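You operate a simulated robot arm through the tools that you are given. There is no shell and no other tool.

You run a simulated robot arm. Do the job below in one go: nothing can be reset, and whatever is moved stays where it is left.

Task
Wind the slack strip back onto the small coil.
Fine: before winding, sliding guide drawn open, core lever on HELD and brake switch on RUN; slide the guide shut again after. Where these are worked on the way, their far stop is far enough and under half their travel is too little: sliding guide.
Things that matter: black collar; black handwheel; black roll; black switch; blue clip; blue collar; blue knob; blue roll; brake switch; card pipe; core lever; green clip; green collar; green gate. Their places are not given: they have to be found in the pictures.

Only the result counts: the job must be done as asked and must still hold three seconds after the hand-in. Knocking over, shifting, dropping, spilling or breaking anything else fails it.

Robot
A 7-joint arm with a two-finger parallel gripper, fixed in place. Base frame: the origin is on the floor under the middle of its stand, x ahead of it, y to its left, z up; the work surface is at about z = 840. Units: mm, degrees, N and s.
With the tool pointing down near the work surface it reaches from about 420 to 900 mm from the base axis. Its first joint turns from -143.0 to 143.0 degrees. Payload 3 kg.
The TCP is the grasp point between the finger pads, 30 mm short of the fingertips. In the tool frame z runs along the fingers and y along their closing line. The gripper opens to 94 mm. The fingers are 28 mm wide and 10 mm thick; the gripper's body (50 by 96 mm) begins 55 mm behind the TCP.
Orientation is that of the tool frame in the base frame, as a unit quaternion [x, y, z, w]. With the fingers straight down and closing along the base's y, the tool's x points along the base's -x, its y along +y and its z along -z.

Tools
- The arm moves only by the tool jog_arm. Its argument "targets" is a list of rows, each an object (a shift or turn left out is 0, a gripper value left out holds the last) with "dp": the shift along the base's x, y, z in units of 20 mm (1.0 is 20 mm), a list of three; "rot": the turn, a rotation vector about the base's x, y, z in units of 5 degrees (1.0 is 5 degrees), a list of three; "claw": the opening in per cent of the stroke, from 0 (shut) to 100 (fully open). In form: [{"dp": [tx, ty, tz], "rot": [rx, ry, rz], "claw": claw}, ...]. A call has 1 to 20 rows; each row shifts and turns the commanded pose from where the row before left it. A call with a number of a shift or a turn outside -1 to 1 is refused whole. Rows are played at 5 a second. More than 50 mm and 8.6 degrees between two rows, or a gripper value outside its range, and nothing of the call is played. Where a pose cannot be reached the arm comes as near as it can. A force on the tool above 90 N (or 10 N above the force at the start of the call, whichever is more), or a blocked arm, ends the call early, and 0.2 s more pass. The fingers move at their own pace (about 72 mm/s each) and stop on an object; they squeeze with about 30 N. The grip force told is the motor's: it shows also when the fingers shut on nothing. Time passes only in rows, and 0.2 s behind the last, so rows that do not move let the fingers close. It gives the time, the measured TCP pose, the force on the tool (base axes), the opening and the grip force at its end, in the units of the frame above (readings bear some noise), with the torque about the TCP (base axes, N m) and any sound that the robot's microphone picked up.
- Cameras (640 x 400 px; columns grow to the right, rows downward): "scene" is fixed at [48.4, 502.1, 1449.1]; the picture's right is [0.23, -0.97, 0.00], its down [-0.65, -0.15, -0.74] and it looks along [0.72, 0.17, -0.67] (base axes); focal length 306 px, centre (320, 200). "wrist" rides on the gripper at [76, 14, -103] in the tool frame; the picture's right is [-0.18, 0.98, 0.00], its down [-0.75, -0.14, -0.64] and it looks along [-0.63, -0.12, 0.77] (tool axes); focal length 243 px, centre (320, 200).
- capture(camera): a new picture of that camera. The clock stands still meanwhile.
- measure_at(camera, pixels): there is no depth. For up to 12 entries [column, row, z] of the newest picture of that camera ("zoom" is the newest enlarged one), the place [x, y] in the base frame at which the ray of that pixel passes the height z, good to about 2 mm. The clock stands still meanwhile.
- close_up(camera, box): a new picture of the part [left, top, right, bottom] of that camera's present view, enlarged. The clock stands still meanwhile.
- job_done(): hands the job in; it is judged then, once.

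Unless the task says otherwise, let go and move clear before handing in.

The tools are called after "Request:" as a command line: name --argument value ..., lists and objects as JSON in quotes. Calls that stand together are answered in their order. jog_arm: Moves the arm, as the interface text tells. Its arguments: {"type":"object","properties":{"targets":{"type":"array","items":{"type":"object","properties":{"dp":{"type":"array","items":{"type":"number"}},"rot":{"type":"array","items":{"type":"number"}},"claw":{"type":"number"}}}}},"required":["targets"]} The other tools are called the same way: capture (camera) takes a picture; measure_at (camera, pixels) gives the place at which the rays of pixels pass given heights; close_up (camera, box) takes an enlarged picture of a part of a camera's view; job_done () hands the job in.

At the start:

```text
time_s: 0.0
eef_pos: [560.2, 318.4, 1199.1]
tcp_rot: [-0.001, 1.0, 0.001, 0.0]
contact_force: [0.0, -0.2, -0.2]
wrist_torque: [0.0, 0.04, 0.0]
width: 94.0
finger_force: 0.0
```

scene: 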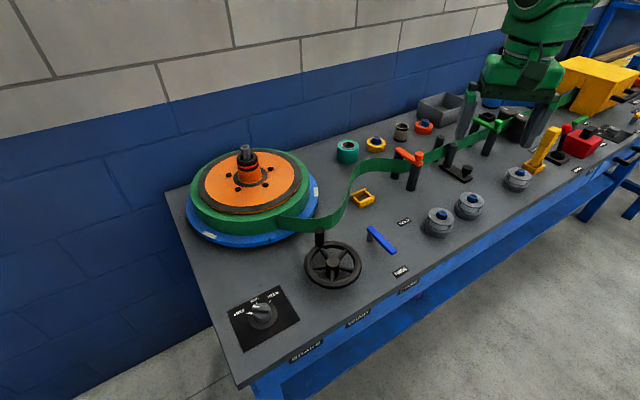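
wrist: 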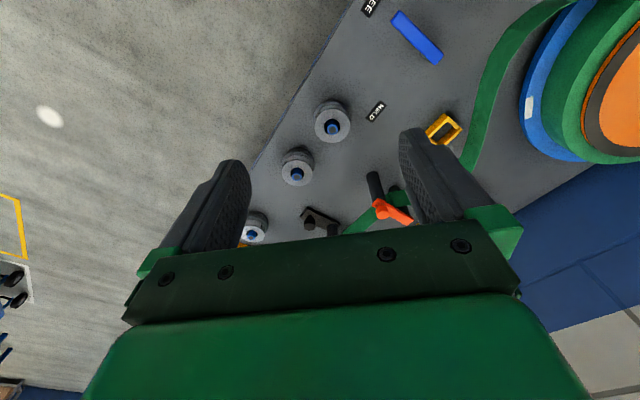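

The first pictures show a big coil (pixel 250,190), a handwheel (333,263), a brake switch (262,315), a blue lever (382,240) and a strip running to the right. I'll take enlarged views before moving anything.

Request:
close_up --camera "scene" --box '[180, 130, 340, 230]'

Request:
close_up --camera "scene" --box '[220, 220, 420, 370]'

Request:
close_up --camera "scene" --box '[330, 110, 490, 260]'

Request:
close_up --camera "scene" --box '[460, 60, 640, 200]'

```text
4.00 times, centred on (260, 180) of scene
```

zoom: 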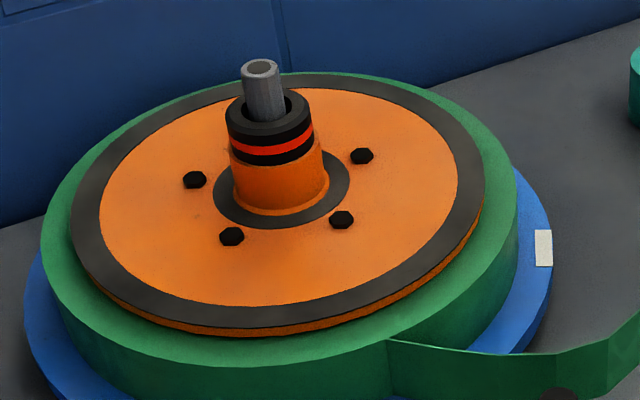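

```text
2.67 times, centred on (320, 295) of scene
```

zoom: 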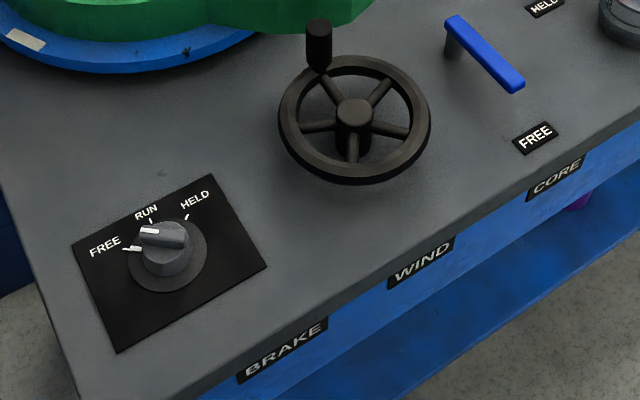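

```text
2.67 times, centred on (410, 185) of scene
```

zoom: 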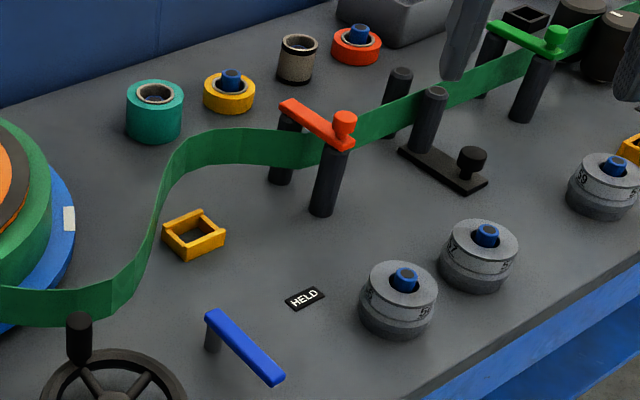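

```text
2.86 times, centred on (550, 130) of scene
```

zoom: 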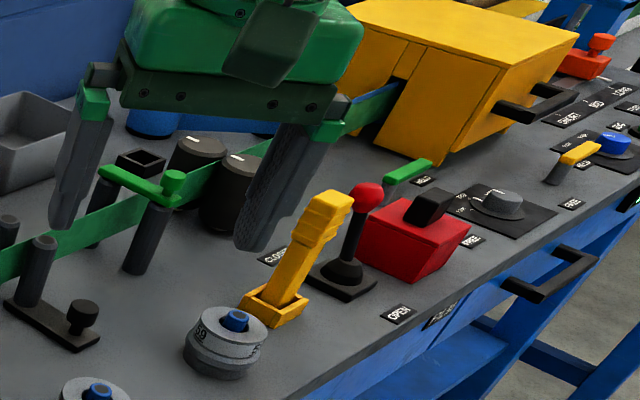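

The sliding guide with two black posts and a knob sits near (460,170), and the strip runs on to the right behind the gripper into a yellow machine. I'll measure a few places, then move the arm so I can see the right side.

Request:
measure_at --camera "scene" --pixels '[[246, 180, 950], [333, 263, 880], [262, 315, 860], [382, 240, 870], [460, 172, 860], [440, 222, 860], [470, 205, 860], [517, 179, 860], [540, 150, 900], [590, 140, 880], [600, 80, 950], [635, 140, 850]]'

Request:
jog_arm --targets '[{"dp": [0, -1, 0.5]}, {"dp": [0, -1, 0.5]}, {"dp": [0, -1, 0.5]}, {"dp": [0, -1, 0.5]}, {"dp": [0, -1, 0]}, {"dp": [0, -1, 0]}, {"dp": [0, -1, 0]}, {"dp": [0, -1, 0]}, {"dp": [0, -1, 0]}, {"dp": [0, -1, 0]}, {"dp": [0, -1, 0]}, {"dp": [0, -1, 0]}, {"dp": [0, -1, 0]}, {"dp": [0, -1, 0]}, {"dp": [0, -1, 0]}, {"dp": [0, -1, 0]}]'

```text
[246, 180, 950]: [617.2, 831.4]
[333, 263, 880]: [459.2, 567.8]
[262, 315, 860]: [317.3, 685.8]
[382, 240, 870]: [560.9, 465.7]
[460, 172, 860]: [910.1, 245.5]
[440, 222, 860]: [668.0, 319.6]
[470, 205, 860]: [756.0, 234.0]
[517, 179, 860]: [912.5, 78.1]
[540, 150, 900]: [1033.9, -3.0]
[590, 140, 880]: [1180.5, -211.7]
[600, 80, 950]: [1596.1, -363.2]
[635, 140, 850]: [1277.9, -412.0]
```

```text
time_s: 3.4
eef_pos: [560.6, -1.1, 1237.9]
tcp_rot: [0.0, 1.0, 0.0, 0.0]
contact_force: [0.4, -0.1, 0.4]
wrist_torque: [0.0, 0.01, -0.01]
width: 94.0
finger_force: 0.0
```

The bench runs diagonally, from about (320,690) near the brake to about (1280,-400) at the far end. The arm is now out of the way, so I'll take a new picture.

Request:
capture --camera "scene"

Request:
capture --camera "wrist"

Request:
close_up --camera "scene" --box '[380, 40, 540, 190]'

Request:
close_up --camera "scene" --box '[480, 20, 640, 190]'

```text
taken
```

scene: 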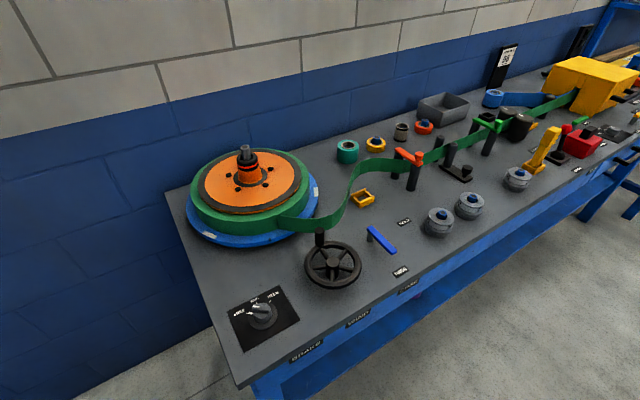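

```text
taken
```

wrist: 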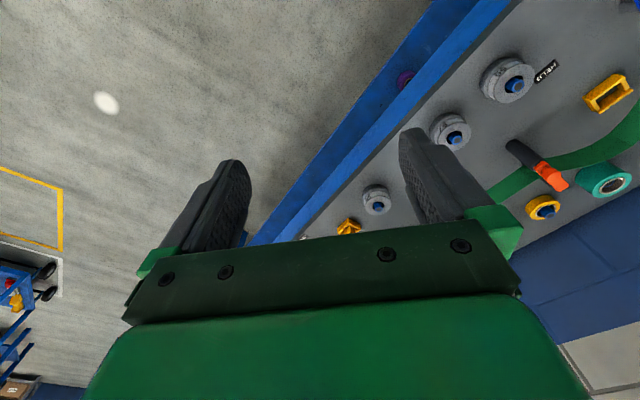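

```text
2.67 times, centred on (460, 115) of scene
```

zoom: 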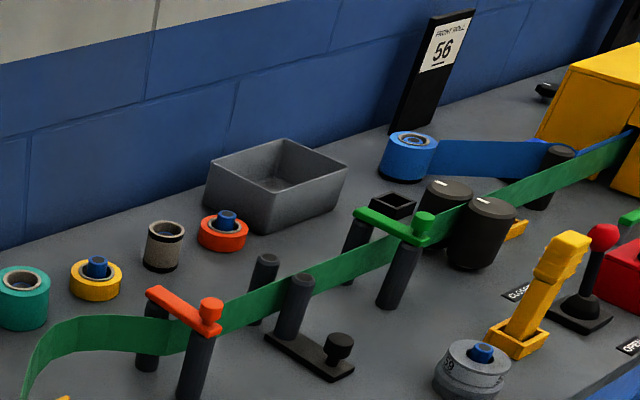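

```text
2.35 times, centred on (560, 105) of scene
```

zoom: 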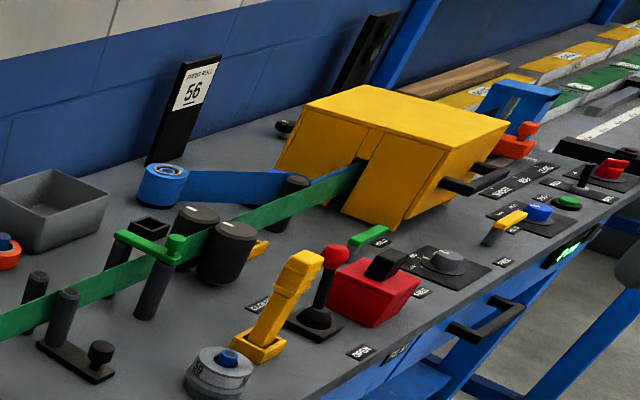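

The scene is clear now. Only the left station is in reach: handwheel (333,263), brake (262,315), core lever (382,240) and guide (455,170). I'll zoom in closely on each of them.

Request:
close_up --camera "scene" --box '[225, 280, 305, 355]'

Request:
close_up --camera "scene" --box '[350, 205, 430, 285]'

Request:
close_up --camera "scene" --box '[420, 120, 500, 195]'

Request:
close_up --camera "scene" --box '[290, 220, 370, 300]'

```text
5.33 times, centred on (265, 318) of scene
```

zoom: 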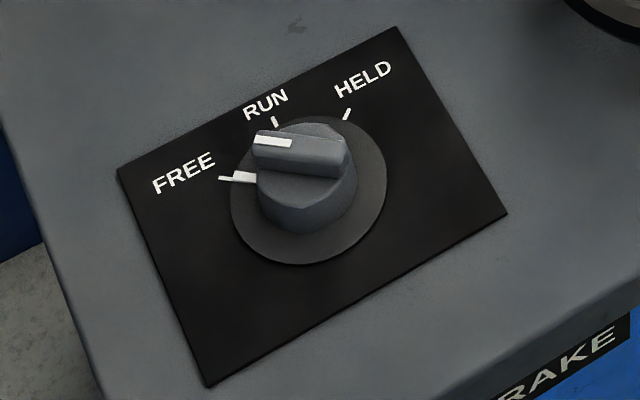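

```text
5.00 times, centred on (390, 245) of scene
```

zoom: 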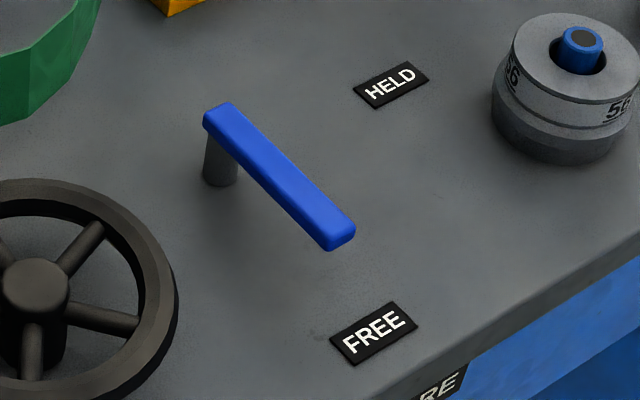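

```text
5.33 times, centred on (460, 158) of scene
```

zoom: 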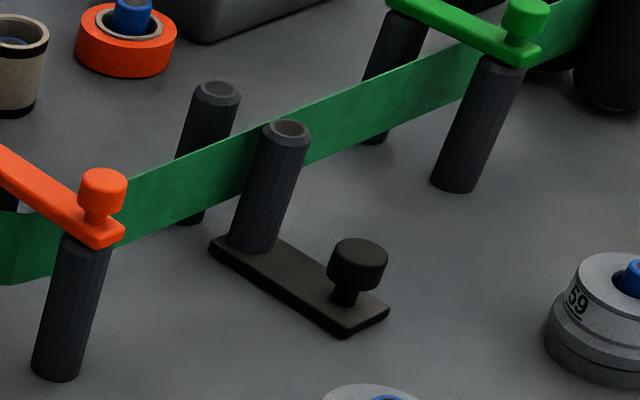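

```text
5.00 times, centred on (330, 260) of scene
```

zoom: 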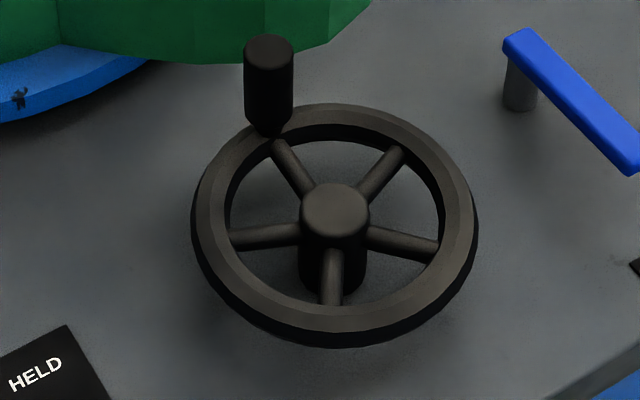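

The bar's index mark on the brake knob (zoom 245,178) points at FREE. The core lever points between HELD and FREE, closer to FREE. I'll measure the key points.

Request:
measure_at --camera "scene" --pixels '[[370, 240.6, 840], [404, 221.8, 840], [400.6, 271.6, 840], [394, 252, 880], [370.4, 228, 880], [394, 252, 870], [370.4, 228, 870], [370.4, 228, 890], [467, 168.7, 870], [447.6, 164.8, 845], [466, 179.4, 845], [462.5, 174, 845]]'

Request:
measure_at --camera "scene" --pixels '[[262.7, 317, 842], [247.2, 314, 842], [256.6, 303.4, 842], [270, 301.7, 842], [333.4, 262, 880], [334, 274, 842], [324, 228.5, 930], [324, 246, 890], [433, 163, 840], [428.3, 160, 840], [413.3, 160, 840], [454, 177, 845]]'

```text
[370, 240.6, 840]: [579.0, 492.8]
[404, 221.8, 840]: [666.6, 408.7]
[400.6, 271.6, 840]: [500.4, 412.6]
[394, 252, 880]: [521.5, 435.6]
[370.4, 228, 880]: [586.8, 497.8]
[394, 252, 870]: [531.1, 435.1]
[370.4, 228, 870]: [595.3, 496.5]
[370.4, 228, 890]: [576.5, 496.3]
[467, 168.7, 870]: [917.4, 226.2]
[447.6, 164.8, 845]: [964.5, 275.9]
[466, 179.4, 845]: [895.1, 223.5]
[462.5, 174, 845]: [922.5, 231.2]
```

```text
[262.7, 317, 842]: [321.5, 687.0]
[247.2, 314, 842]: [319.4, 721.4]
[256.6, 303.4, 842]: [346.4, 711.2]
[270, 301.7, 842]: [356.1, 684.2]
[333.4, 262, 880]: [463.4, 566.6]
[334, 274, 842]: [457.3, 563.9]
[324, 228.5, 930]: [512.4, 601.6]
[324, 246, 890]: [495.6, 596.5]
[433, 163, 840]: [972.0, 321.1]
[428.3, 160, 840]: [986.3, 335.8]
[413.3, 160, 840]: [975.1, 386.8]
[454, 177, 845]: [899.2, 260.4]
```

Measured so far: core lever pivot about (579,493), pointing at FREE and needing +91° to reach HELD. Brake knob about (321,687), on FREE and needing about -49° to reach RUN. Guide knob about (915,226). I'll move the wrist camera over the guide, turned 40° to line up with the bench.

Request:
jog_arm --targets '[{"dp": [0.94, 0.71, -0.85], "rot": [0, 0, 0.727]}, {"dp": [0.94, 0.71, -0.85], "rot": [0, 0, 0.727]}, {"dp": [0.94, 0.71, -0.85], "rot": [0, 0, 0.727]}, {"dp": [0.94, 0.71, -0.85], "rot": [0, 0, 0.727]}, {"dp": [0.94, 0.71, -0.85], "rot": [0, 0, 0.727]}, {"dp": [0.94, 0.71, -0.85], "rot": [0, 0, 0.727]}, {"dp": [0.94, 0.71, -0.85], "rot": [0, 0, 0.727]}, {"dp": [0.94, 0.71, -0.85], "rot": [0, 0, 0.727]}, {"dp": [0.94, 0.71, -0.85], "rot": [0, 0, 0.727]}, {"dp": [0.94, 0.71, -0.85], "rot": [0, 0, 0.727]}, {"dp": [0.94, 0.71, -0.85], "rot": [0, 0, 0.727]}]'

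Request:
capture --camera "wrist"

```text
time_s: 5.8
eef_pos: [766.9, 154.5, 1050.9]
tcp_rot: [-0.342, 0.94, 0.001, 0.001]
contact_force: [0.6, -0.5, 0.0]
wrist_torque: [0.02, -0.04, -0.02]
width: 93.9
finger_force: 0.1
```

```text
taken
```

wrist: 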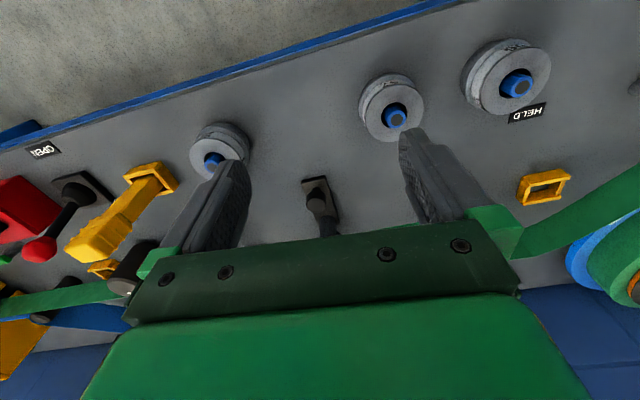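

The guide knob appears between the fingers at (317,193) in the wrist view. I'll zoom in and triangulate it against the scene camera.

Request:
close_up --camera "wrist" --box '[260, 160, 380, 240]'

Request:
measure_at --camera "zoom" --pixels '[[300, 160, 870], [300, 160, 880], [300, 160, 890]]'

Request:
measure_at --camera "scene" --pixels '[[467.1, 167.4, 870], [467.1, 167.4, 880], [467.1, 167.4, 890], [467.1, 167.4, 860]]'

```text
5.00 times, centred on (320, 200) of wrist
```

zoom: 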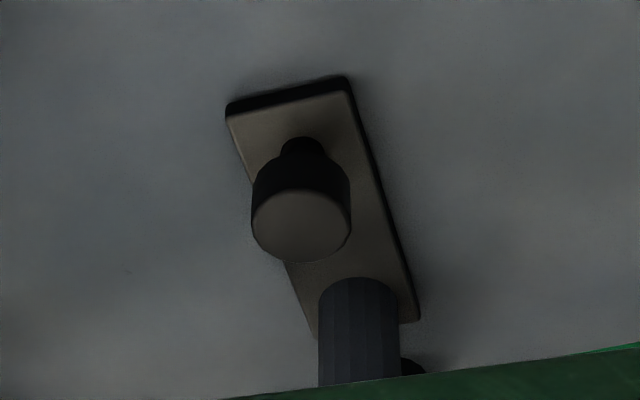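

```text
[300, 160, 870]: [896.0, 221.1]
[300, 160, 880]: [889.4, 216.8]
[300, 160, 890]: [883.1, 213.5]
```

```text
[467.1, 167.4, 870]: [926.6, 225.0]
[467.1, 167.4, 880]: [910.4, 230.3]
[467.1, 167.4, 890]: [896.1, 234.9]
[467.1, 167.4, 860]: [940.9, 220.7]
```

Request:
measure_at --camera "zoom" --pixels '[[300, 225, 870], [300, 225, 880], [300, 225, 890], [300, 225, 900], [227, 112, 845], [345, 85, 845], [420, 315, 845], [303, 143, 850], [360, 290, 850]]'

Request:
measure_at --camera "scene" --pixels '[[467.1, 167.4, 875], [467.1, 167.4, 885], [467.1, 167.4, 895], [466, 179.6, 845], [472.8, 176.5, 845]]'

```text
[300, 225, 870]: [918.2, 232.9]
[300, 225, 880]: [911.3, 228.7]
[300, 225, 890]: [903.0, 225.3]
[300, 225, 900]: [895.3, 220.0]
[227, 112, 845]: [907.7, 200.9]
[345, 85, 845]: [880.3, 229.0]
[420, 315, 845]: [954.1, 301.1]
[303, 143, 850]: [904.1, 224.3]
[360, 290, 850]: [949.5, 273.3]
```

```text
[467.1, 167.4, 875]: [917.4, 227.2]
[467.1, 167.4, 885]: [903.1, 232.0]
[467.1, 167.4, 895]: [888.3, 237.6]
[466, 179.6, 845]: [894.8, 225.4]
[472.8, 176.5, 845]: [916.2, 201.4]
```

The knob's top centre triangulates to about (911,229,880). The plate runs at 45°, so the guide should slide along (0.707,0.707). I'll turn to 45° and tilt the fingers 25° outward to reach it, stopping first at a standoff behind the knob.

Request:
jog_arm --targets '[{"dp": [0.73, 0.3, -0.66], "rot": [0, 0, 1]}, {"dp": [0.73, 0.3, -0.66], "rot": [0.505, -0.505, 0]}, {"dp": [0.73, 0.3, -0.66], "rot": [0.505, -0.505, 0]}, {"dp": [0.73, 0.3, -0.66], "rot": [0.505, -0.505, 0]}, {"dp": [0.73, 0.3, -0.66], "rot": [0.505, -0.505, 0]}, {"dp": [0.73, 0.3, -0.66], "rot": [0.505, -0.505, 0]}, {"dp": [0.73, 0.3, -0.66], "rot": [0.505, -0.505, 0]}, {"dp": [0.73, 0.3, -0.66], "rot": [0.505, -0.505, 0]}]'

Request:
capture --camera "wrist"

Request:
close_up --camera "scene" --box '[380, 90, 540, 210]'

```text
time_s: 7.6
eef_pos: [883.1, 201.7, 944.6]
tcp_rot: [-0.373, 0.902, 0.083, 0.2]
contact_force: [0.0, 0.6, 0.0]
wrist_torque: [0.03, 0.02, 0.0]
width: 93.9
finger_force: 0.0
```

```text
taken
```

wrist: 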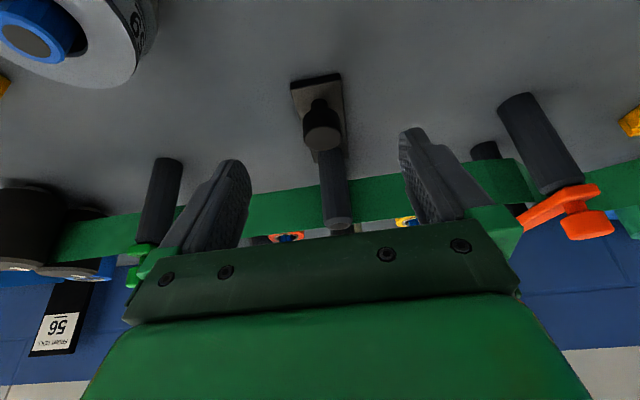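

```text
3.33 times, centred on (460, 150) of scene
```

zoom: 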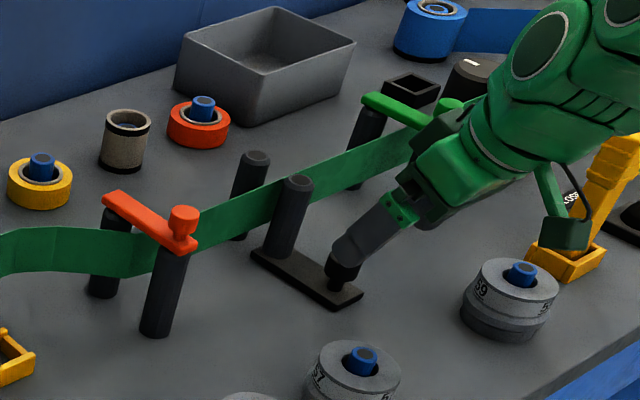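

The knob is at (321,135) in the wrist view, which fits the predicted approach line. I'll advance 70 mm along the fingers and close on the knob.

Request:
jog_arm --targets '[{"dp": [0.27, 0.27, -0.78]}, {"dp": [0.27, 0.27, -0.78]}, {"dp": [0.27, 0.27, -0.78]}, {"dp": [0.27, 0.28, -0.79]}, {"dp": [0, 0, 0]}]'

Request:
capture --camera "wrist"

Request:
close_up --camera "scene" --box '[420, 120, 500, 195]'

```text
time_s: 8.8
eef_pos: [905.0, 224.4, 881.6]
tcp_rot: [-0.373, 0.902, 0.083, 0.199]
contact_force: [0.3, 0.1, 0.5]
wrist_torque: [0.01, -0.01, 0.0]
width: 93.8
finger_force: 0.1
```

```text
taken
```

wrist: 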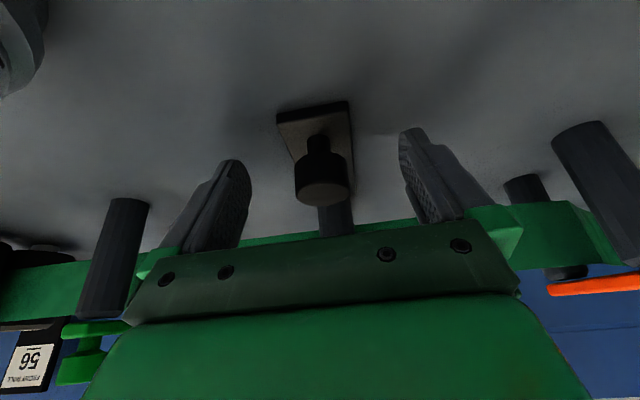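

```text
5.33 times, centred on (460, 158) of scene
```

zoom: 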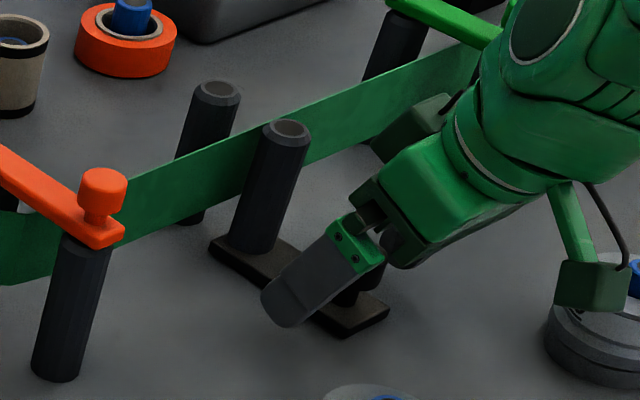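

The knob is between the pads at (322,180), so I'll close on it.

Request:
jog_arm --targets '[{"claw": 20}, {"claw": 0}, {"claw": 0}, {"claw": 0}]'

Request:
capture --camera "wrist"

```text
time_s: 9.8
eef_pos: [903.6, 225.4, 882.5]
tcp_rot: [-0.374, 0.902, 0.084, 0.199]
contact_force: [-15.0, 6.3, 3.3]
wrist_torque: [-0.01, 0.61, 0.07]
width: 40.1
finger_force: 45.1
```

```text
taken
```

wrist: 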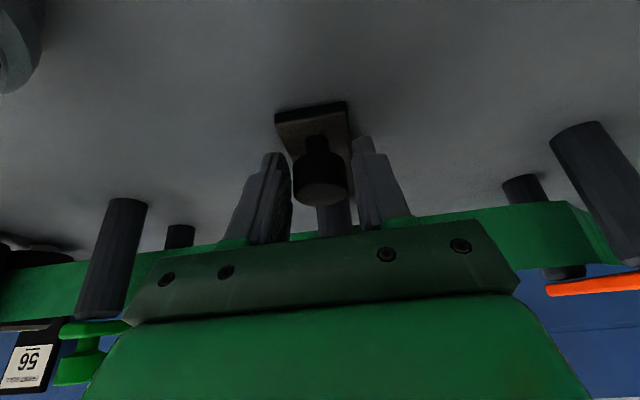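

The fingers stopped at 40 mm with a 15 N sideways force, so the right finger is touching first. I'll zoom in to check the centring.

Request:
close_up --camera "wrist" --box '[240, 90, 400, 240]'

Request:
close_up --camera "scene" --box '[430, 130, 490, 190]'

```text
2.67 times, centred on (320, 165) of wrist
```

zoom: 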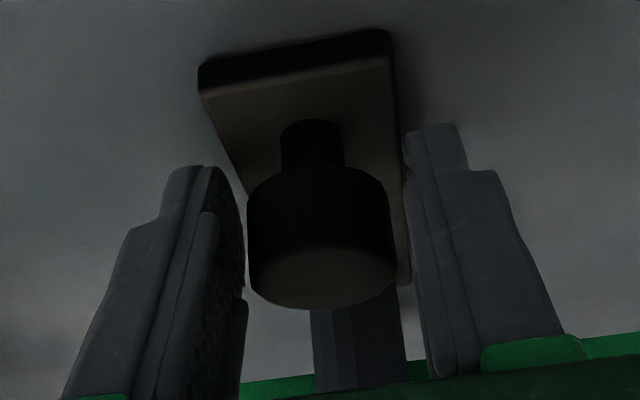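

```text
6.67 times, centred on (460, 160) of scene
```

zoom: 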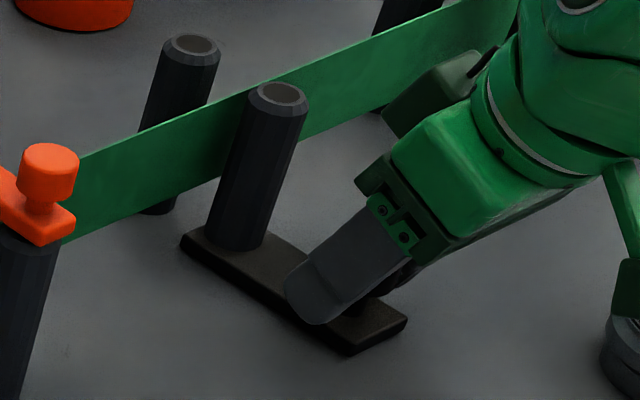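

The 40 mm opening matches the plate's width, so the fingertips have caught the plate's edges. I'll open a little, raise 7 mm and close on the knob itself.

Request:
jog_arm --targets '[{"claw": 65}, {"claw": 65}, {"dp": [0, 0, 0.35]}, {"dp": [0, 0, 0]}, {"claw": 20}, {"claw": 0}, {"claw": 0}, {"claw": 0}]'

Request:
close_up --camera "wrist" --box '[240, 90, 400, 240]'

```text
time_s: 11.6
eef_pos: [903.2, 225.5, 890.0]
tcp_rot: [-0.374, 0.902, 0.083, 0.198]
contact_force: [-19.1, 7.7, 2.3]
wrist_torque: [0.14, 0.59, 0.12]
width: 29.4
finger_force: 44.6
```

```text
2.67 times, centred on (320, 165) of wrist
```

zoom: 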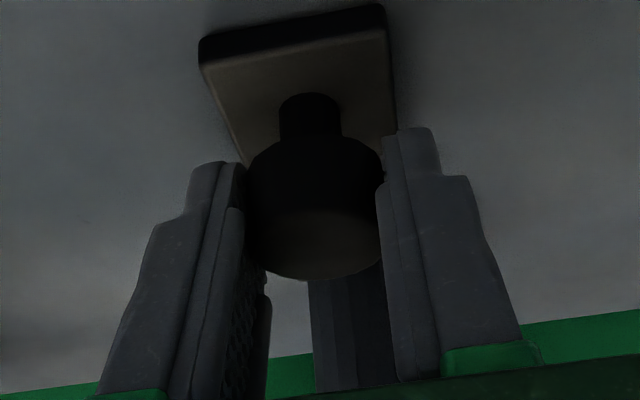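

The grip is now on the knob at 29.4 mm. I'll pull the guide open toward the front in small steps and watch the force.

Request:
jog_arm --targets '[{"dp": [-0.25, -0.25, 0]}, {"dp": [-0.25, -0.25, 0]}, {"dp": [-0.25, -0.25, 0]}, {"dp": [-0.25, -0.25, 0]}]'

Request:
close_up --camera "scene" --box '[420, 120, 500, 195]'

```text
time_s: 12.6
eef_pos: [885.7, 208.0, 893.6]
tcp_rot: [-0.375, 0.901, 0.084, 0.202]
contact_force: [13.5, 37.5, 2.6]
wrist_torque: [0.95, -0.37, 0.11]
width: 29.6
finger_force: 44.5
```

```text
5.33 times, centred on (460, 158) of scene
```

zoom: 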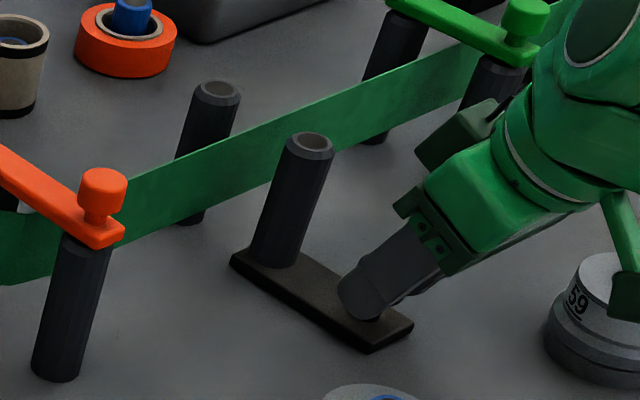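

The guide is sliding: the plate moved about 25 mm against roughly 36 N of friction. I'll keep pulling.

Request:
jog_arm --targets '[{"dp": [-0.25, -0.25, 0]}, {"dp": [-0.25, -0.25, 0]}, {"dp": [-0.25, -0.25, 0]}, {"dp": [-0.25, -0.25, 0]}]'

Request:
close_up --camera "scene" --box '[420, 120, 500, 195]'

```text
time_s: 13.6
eef_pos: [865.7, 182.9, 891.9]
tcp_rot: [-0.374, 0.902, 0.083, 0.2]
contact_force: [0.7, 0.7, -0.3]
wrist_torque: [-0.01, 0.03, 0.0]
width: 0.0
finger_force: 32.8
```

```text
5.33 times, centred on (460, 158) of scene
```

zoom: 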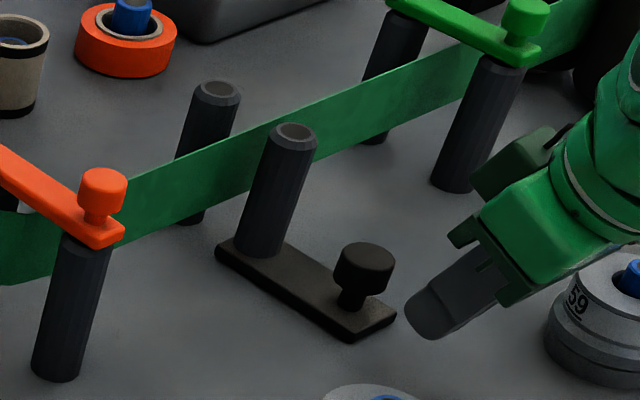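

The fingers slipped off the knob past 36 N and, closing behind it, pushed the guide back to about 8 mm open. I'll hook the knob instead, with the fingers opened along the slide direction. First I'll lift, straighten the tool and start turning it -90°.

Request:
jog_arm --targets '[{"dp": [-0.1, -0.1, 0.6], "rot": [-0.505, 0.505, 0]}, {"dp": [-0.1, -0.1, 0.6], "rot": [-0.505, 0.505, 0]}, {"dp": [0, 0, 0.6], "rot": [-0.505, 0.505, 0]}, {"dp": [0, 0, 0.6], "rot": [-0.505, 0.505, 0]}, {"dp": [0, 0, 0.6], "rot": [-0.505, 0.505, 0]}, {"dp": [0, 0, 0.6], "rot": [-0.505, 0.505, 0]}, {"dp": [0, 0, 0.6], "rot": [-0.505, 0.505, 0], "claw": 100}, {"rot": [0, 0, -1], "claw": 100}, {"rot": [0, 0, -1]}, {"rot": [0, 0, -1]}, {"rot": [0, 0, -1]}, {"rot": [0, 0, -1]}, {"rot": [0, 0, -1]}, {"rot": [0, 0, -1]}, {"rot": [0, 0, -1]}, {"rot": [0, 0, -1]}, {"rot": [0, 0, -1]}, {"rot": [0, 0, -1]}, {"rot": [0, 0, -1]}, {"rot": [0, 0, -1]}]'

Request:
capture --camera "scene"

```text
time_s: 17.8
eef_pos: [860.9, 180.6, 975.0]
tcp_rot: [0.174, 0.985, 0.0, -0.001]
contact_force: [0.0, 0.2, 0.2]
wrist_torque: [0.02, 0.01, -0.02]
width: 94.1
finger_force: 0.1
```

```text
taken
```

scene: 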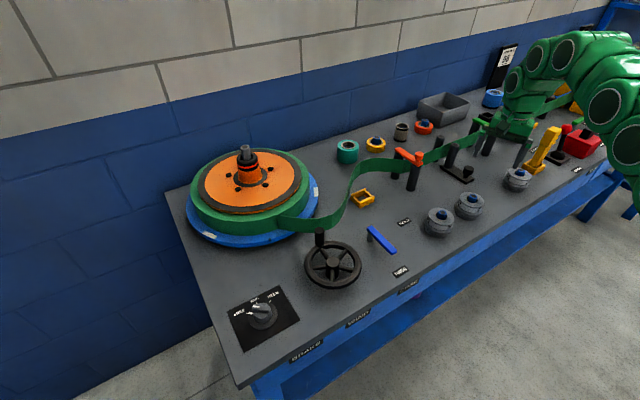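

The tool is upright and turned to -20°. I'll turn the remaining 25° and re-measure the knob's present place.

Request:
jog_arm --targets '[{"rot": [0, 0, -1]}, {"rot": [0, 0, -1]}, {"rot": [0, 0, -1]}, {"rot": [0, 0, -1]}, {"rot": [0, 0, -1]}]'

Request:
capture --camera "wrist"

Request:
close_up --camera "scene" --box '[420, 120, 500, 195]'

Request:
measure_at --camera "scene" --pixels '[[468.1, 168.5, 880], [419.1, 154.2, 945], [419.1, 154.2, 960]]'

```text
time_s: 19.0
eef_pos: [860.9, 181.0, 974.1]
tcp_rot: [0.385, 0.923, 0.0, 0.001]
contact_force: [0.4, 1.4, -0.5]
wrist_torque: [0.02, 0.01, -0.02]
width: 94.0
finger_force: 0.0
```

```text
taken
```

wrist: 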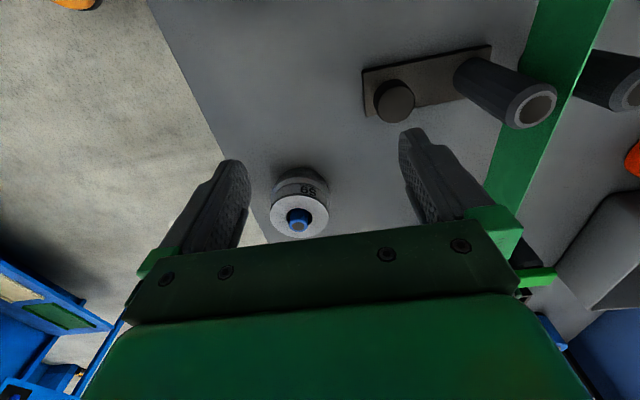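

```text
5.33 times, centred on (460, 158) of scene
```

zoom: 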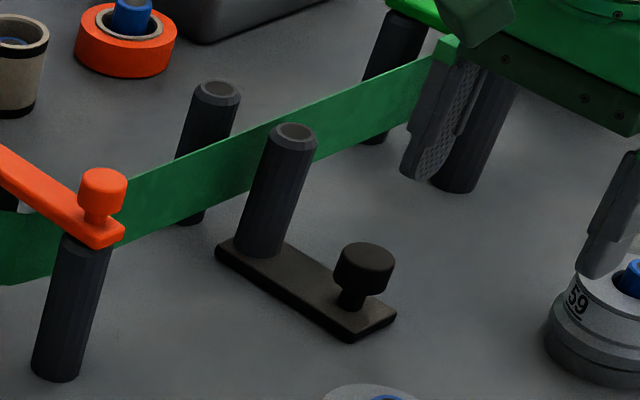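

```text
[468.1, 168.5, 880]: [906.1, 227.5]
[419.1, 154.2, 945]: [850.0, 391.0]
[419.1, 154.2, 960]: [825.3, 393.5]
```

The knob's top is at (394,102) in the wrist view. I'll measure it and the post.

Request:
measure_at --camera "wrist" --pixels '[[395, 103, 880], [375, 103, 880], [415, 103, 880], [535, 107, 940], [470, 75, 848], [535, 107, 925], [362, 72, 846], [365, 113, 846], [300, 222, 875]]'

Request:
close_up --camera "wrist" --box '[340, 30, 580, 180]'

```text
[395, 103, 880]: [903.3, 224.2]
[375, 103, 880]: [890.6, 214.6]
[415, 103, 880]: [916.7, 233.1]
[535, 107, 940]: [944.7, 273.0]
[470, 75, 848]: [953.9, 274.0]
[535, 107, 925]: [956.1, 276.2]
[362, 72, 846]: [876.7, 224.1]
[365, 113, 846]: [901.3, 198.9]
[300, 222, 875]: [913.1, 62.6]
```

```text
2.67 times, centred on (460, 105) of wrist
```

zoom: 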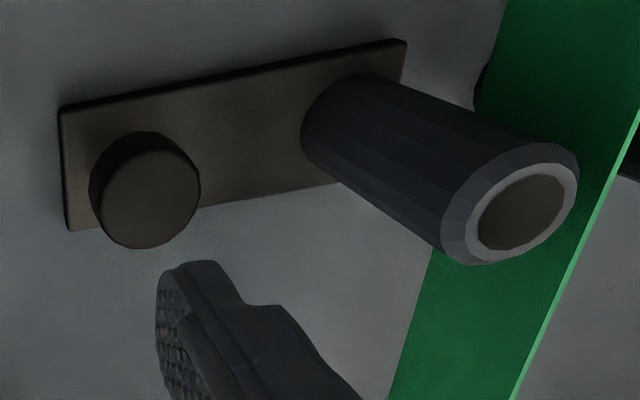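

The knob is at (903.5,224) and the post about 62 mm behind it. I'll place the open gripper so the outer finger drops into the gap between them, and stop partway down to check.

Request:
jog_arm --targets '[{"dp": [0.68, 0.69, 0]}, {"dp": [0.68, 0.69, 0]}, {"dp": [0, 0, -0.9]}, {"dp": [0, 0, -0.9]}, {"dp": [0, 0, -0.9]}, {"dp": [0, 0, -0.5]}, {"dp": [0, 0, 0]}]'

Request:
capture --camera "wrist"

Request:
close_up --camera "scene" --box '[420, 120, 500, 195]'

```text
time_s: 20.6
eef_pos: [874.6, 195.2, 915.0]
tcp_rot: [0.383, 0.924, 0.004, 0.003]
contact_force: [-4.1, 5.7, 56.9]
wrist_torque: [2.12, -1.85, 0.11]
width: 93.9
finger_force: 0.1
out of reach, approached as far as the arm can: row 2
```

```text
taken
```

wrist: 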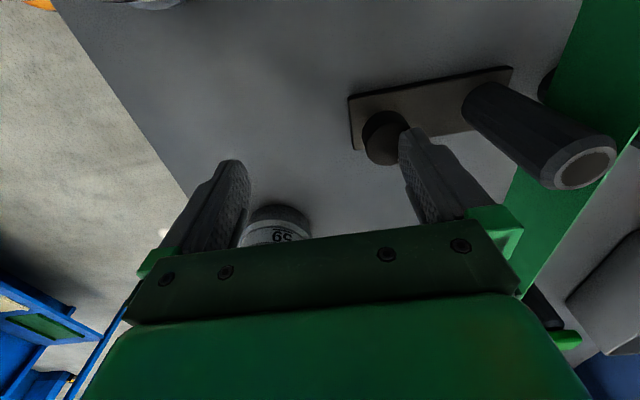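

```text
5.33 times, centred on (460, 158) of scene
```

zoom: 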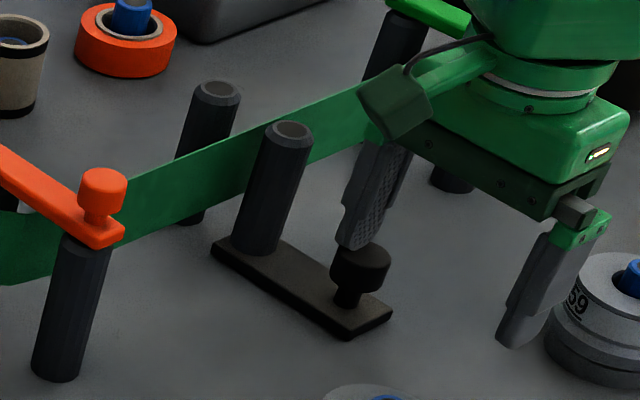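

The vertical tool ran out of reach at radius 896 and the fingertip landed on top of the knob with 57 N. I'll lift straight up, then tilt 25° about the slide axis, which gains reach while keeping both fingers level.

Request:
jog_arm --targets '[{"dp": [0, 0, 0.7]}, {"dp": [0, 0, 1]}, {"dp": [0, 0, 1]}, {"rot": [-0.505, -0.505, 0]}, {"rot": [-0.505, -0.505, 0]}, {"rot": [-0.505, -0.505, 0]}, {"rot": [-0.505, -0.505, 0]}, {"rot": [-0.505, -0.505, 0]}, {"rot": [-0.505, -0.505, 0]}, {"rot": [-0.505, -0.505, 0]}, {}]'

Request:
capture --camera "wrist"

Request:
close_up --camera "scene" --box '[420, 120, 500, 195]'

```text
time_s: 23.0
eef_pos: [875.5, 193.4, 964.2]
tcp_rot: [0.373, 0.902, -0.083, 0.2]
contact_force: [0.2, -0.8, 0.6]
wrist_torque: [0.02, 0.01, 0.01]
width: 94.1
finger_force: 0.0
```

```text
taken
```

wrist: 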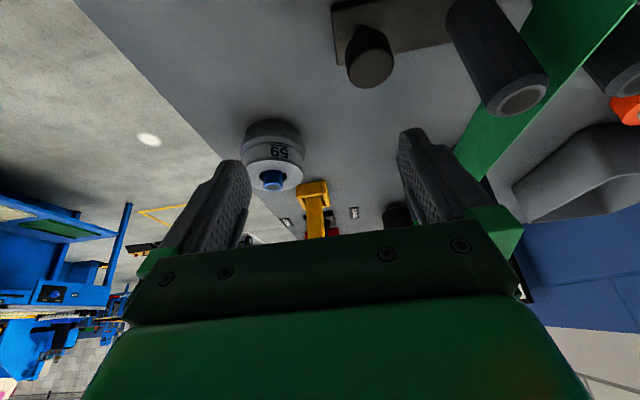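

```text
5.33 times, centred on (460, 158) of scene
```

zoom: 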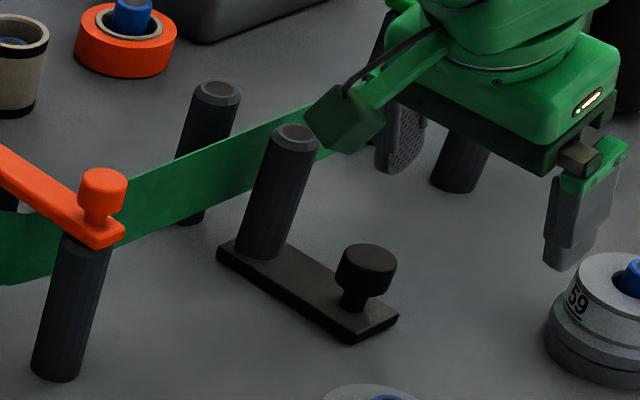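

The guide is still about 8 mm open and the knob shows at (370,68) in the wrist view. I'll measure it from this pose.

Request:
measure_at --camera "wrist" --pixels '[[371, 67, 880], [521, 98, 930], [521, 98, 940], [470, 30, 850], [340, 62, 850]]'

Request:
measure_at --camera "scene" --pixels '[[468.6, 168.5, 880], [455.6, 145.2, 930], [455.6, 145.2, 940]]'

```text
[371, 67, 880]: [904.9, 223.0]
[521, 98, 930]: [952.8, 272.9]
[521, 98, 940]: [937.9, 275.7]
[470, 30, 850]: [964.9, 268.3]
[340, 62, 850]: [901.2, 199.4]
```

```text
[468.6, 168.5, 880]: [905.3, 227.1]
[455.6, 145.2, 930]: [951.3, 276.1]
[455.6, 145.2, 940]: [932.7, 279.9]
```

The knob is at (905,225). I'll shift over and lower the open gripper vertically, so the outer finger goes down between knob and post.

Request:
jog_arm --targets '[{"dp": [0.19, 0.56, 0]}, {"dp": [0.19, 0.56, 0]}, {"dp": [0, 0, -0.9]}, {"dp": [0, 0, -0.9]}, {"dp": [0, 0, -0.9]}, {"dp": [0, 0, -0.5]}, {"dp": [0, 0, 0]}]'

Request:
capture --camera "wrist"

Request:
close_up --camera "scene" --box '[420, 120, 500, 195]'

```text
time_s: 24.6
eef_pos: [882.7, 216.8, 900.2]
tcp_rot: [0.374, 0.902, -0.082, 0.2]
contact_force: [-0.8, 0.7, 0.2]
wrist_torque: [0.03, -0.05, 0.01]
width: 93.9
finger_force: 0.0
```

```text
taken
```

wrist: 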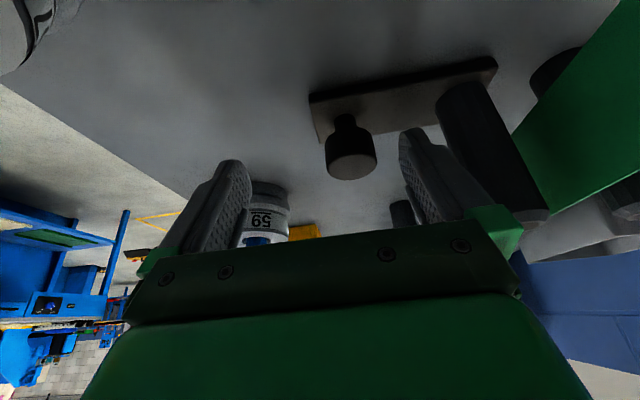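

```text
5.33 times, centred on (460, 158) of scene
```

zoom: 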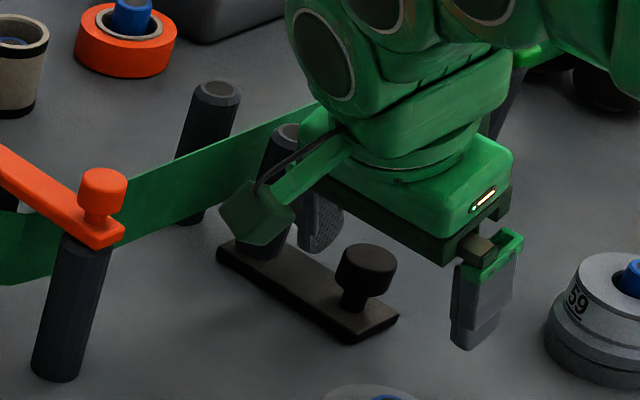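

The outer finger is now between the knob (350,155) and the post, with no contact force. I'll drop the last 12 mm and start pulling toward the front.

Request:
jog_arm --targets '[{"dp": [0, 0, -0.6]}, {"dp": [-0.25, -0.25, 0]}, {"dp": [-0.25, -0.25, 0]}, {"dp": [-0.25, -0.25, 0]}, {"dp": [-0.25, -0.25, 0]}, {"dp": [-0.25, -0.25, 0]}]'

Request:
close_up --camera "scene" --box '[420, 120, 500, 195]'

Request:
capture --camera "wrist"

```text
time_s: 26.0
eef_pos: [862.2, 202.3, 891.9]
tcp_rot: [0.369, 0.903, -0.073, 0.206]
contact_force: [9.0, 9.1, -4.0]
wrist_torque: [0.06, -0.06, 0.15]
width: 94.2
finger_force: 0.1
stopped in row 6: the force on the tool passed its limit at 125 N (the readings are from after the stop); the commanded pose is now the measured one
```

```text
5.33 times, centred on (460, 158) of scene
```

zoom: 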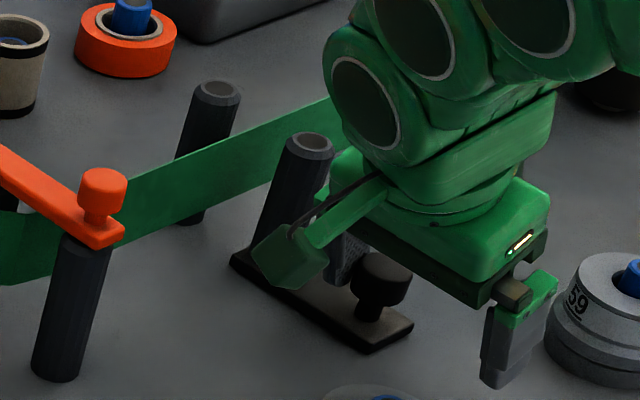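

```text
taken
```

wrist: 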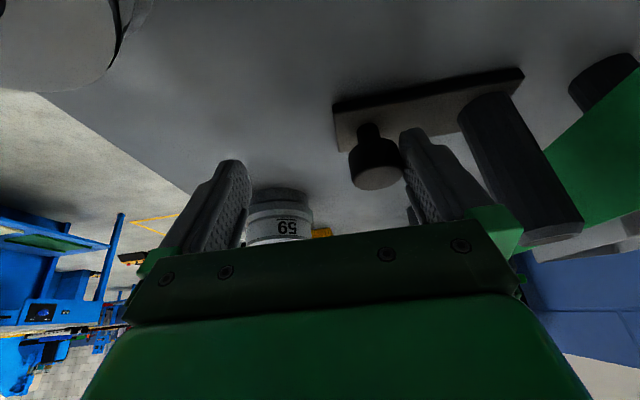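

The force hit its limit with the plate corner at (232,262), the same place as the earlier 25 mm pull, so this is the far stop. I'll back off a few mm and see whether the guide stays open.

Request:
jog_arm --targets '[{"dp": [0.12, 0.12, 0]}, {"dp": [0.12, 0.12, 0]}, {}]'

Request:
close_up --camera "scene" --box '[420, 120, 500, 195]'

Request:
close_up --camera "wrist" --box '[320, 50, 540, 220]'

```text
time_s: 26.8
eef_pos: [866.6, 205.4, 890.1]
tcp_rot: [0.37, 0.903, -0.074, 0.205]
contact_force: [0.3, -1.1, -0.5]
wrist_torque: [-0.01, 0.02, 0.0]
width: 93.8
finger_force: 0.1
```

```text
5.33 times, centred on (460, 158) of scene
```

zoom: 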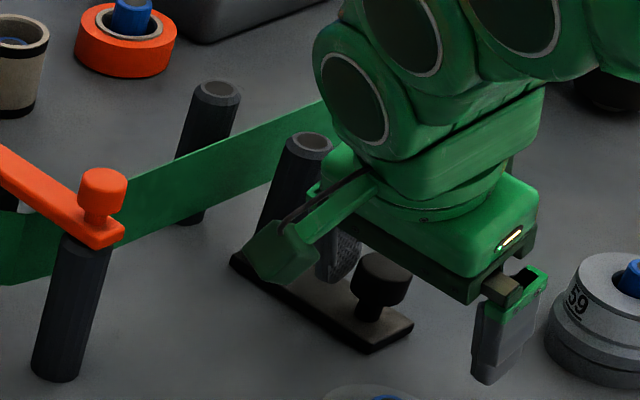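

```text
2.35 times, centred on (430, 135) of wrist
```

zoom: 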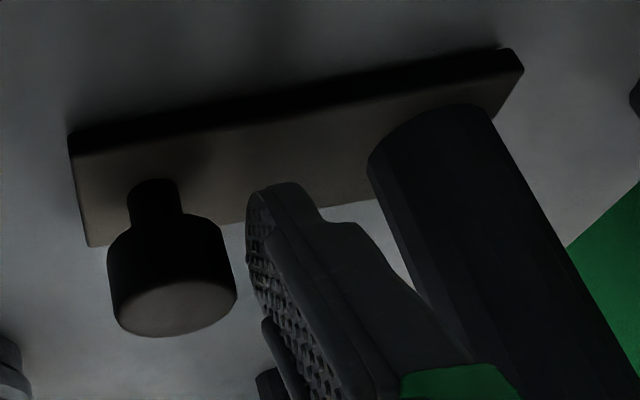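

The guide holds at its far stop with no force on it. I'll lift clear, straighten the tool and move toward the core lever.

Request:
jog_arm --targets '[{"dp": [0, 0, 0.8]}, {"dp": [0, 0, 1]}, {"dp": [0, 0, 1]}, {"dp": [0, 0, 1]}, {"dp": [0, 0, 1]}, {"dp": [-1, 0.4, 0], "rot": [0.505, 0.505, 0]}, {"dp": [-1, 0.4, 0], "rot": [0.505, 0.505, 0]}, {"dp": [-1, 0.4, 0], "rot": [0.505, 0.505, 0]}, {"dp": [-1, 0.4, 0], "rot": [0.505, 0.505, 0]}, {"dp": [-1, 0.4, 0], "rot": [0.505, 0.505, 0]}, {"dp": [-1, 0.4, 0], "rot": [0.505, 0.505, 0]}, {"dp": [-1, 0.4, 0], "rot": [0.505, 0.505, 0]}, {"dp": [-1, 0.4, 0.15], "rot": [0, 0, 1]}, {"dp": [-1, 0.4, 0.15], "rot": [0, 0, 1]}, {"dp": [-1, 0.4, 0.15], "rot": [0, 0, 1]}, {"dp": [-1, 0.4, 0.15], "rot": [0, 0, 1]}, {"dp": [-1, 0.4, 0.15], "rot": [0, 0, 1]}, {"dp": [-1, 0.4, 0.15], "rot": [0, 0, 1]}, {"dp": [-1, 0.4, 0.15], "rot": [0, 0, 1]}, {"dp": [-1, 0.4, 0.15], "rot": [0, 0, 1]}]'

Request:
jog_arm --targets '[{"dp": [-1, 0.4, 0.3], "rot": [0, 0, 1]}, {"dp": [-1, 0.4, 0.3], "rot": [0, 0, 1]}, {"dp": [-1, 0.4, 0.3], "rot": [0, 0, 1]}, {"dp": [-1, 0.4, 0.3], "rot": [0, 0, 1]}, {"dp": [-1, 0.4, 0.3], "rot": [0, 0, 1]}, {"dp": [-1, 0.4, 0], "rot": [0, 0, 1]}, {"dp": [-1, 0.4, 0], "rot": [0, 0, 1]}, {"rot": [0, 0, 1]}, {"rot": [0, 0, 1]}, {"rot": [0, 0, 1]}]'

Request:
capture --camera "wrist"

Request:
capture --camera "scene"

```text
time_s: 31.0
eef_pos: [567.7, 324.3, 1011.9]
tcp_rot: [0.041, 0.999, 0.011, 0.003]
contact_force: [0.5, -0.8, -0.2]
wrist_torque: [0.0, -0.01, 0.01]
width: 93.8
finger_force: 0.1
```

```text
time_s: 33.2
eef_pos: [426.3, 380.6, 1041.4]
tcp_rot: [-0.384, 0.923, 0.011, -0.002]
contact_force: [-0.1, -0.6, 0.3]
wrist_torque: [0.03, -0.01, 0.0]
width: 93.9
finger_force: 0.0
```

```text
taken
```

wrist: 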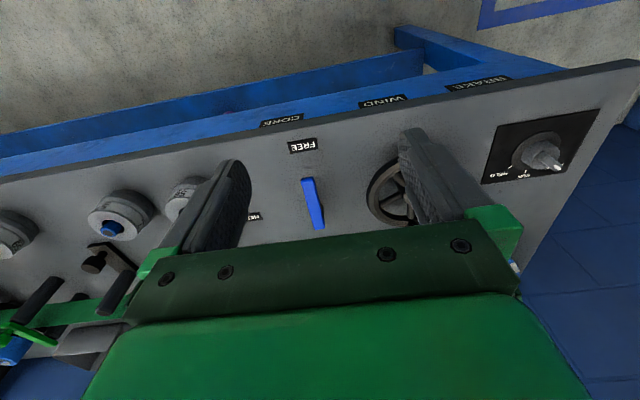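

```text
taken
```

scene: 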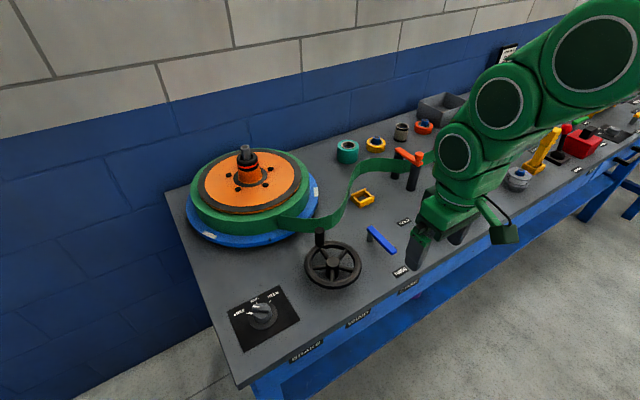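

The wrist view shows the lever at (313,203), the handwheel at (385,190) and the brake dial at (545,150). I'll zoom in and measure them.

Request:
close_up --camera "wrist" --box '[230, 130, 430, 240]'

Request:
measure_at --camera "wrist" --pixels '[[308, 180, 888], [318, 226, 888], [302, 180, 888], [315, 179, 888], [302, 146, 840], [253, 216, 840], [545, 152, 870], [390, 190, 885]]'

```text
3.20 times, centred on (330, 185) of wrist
```

zoom: 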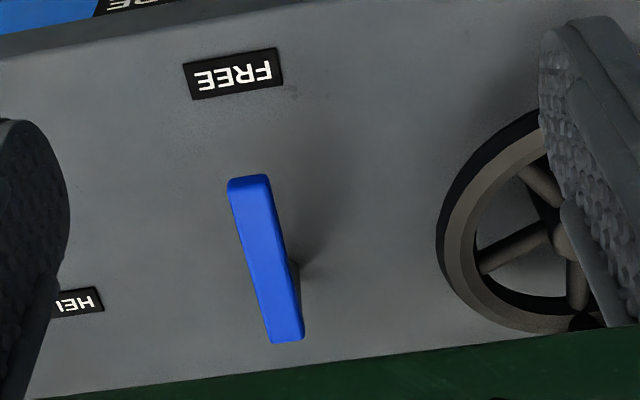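

```text
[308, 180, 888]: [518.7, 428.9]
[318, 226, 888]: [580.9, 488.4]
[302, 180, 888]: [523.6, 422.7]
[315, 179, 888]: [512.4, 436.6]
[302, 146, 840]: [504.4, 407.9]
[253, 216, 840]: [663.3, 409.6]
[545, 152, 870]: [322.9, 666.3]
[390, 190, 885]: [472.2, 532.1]
```

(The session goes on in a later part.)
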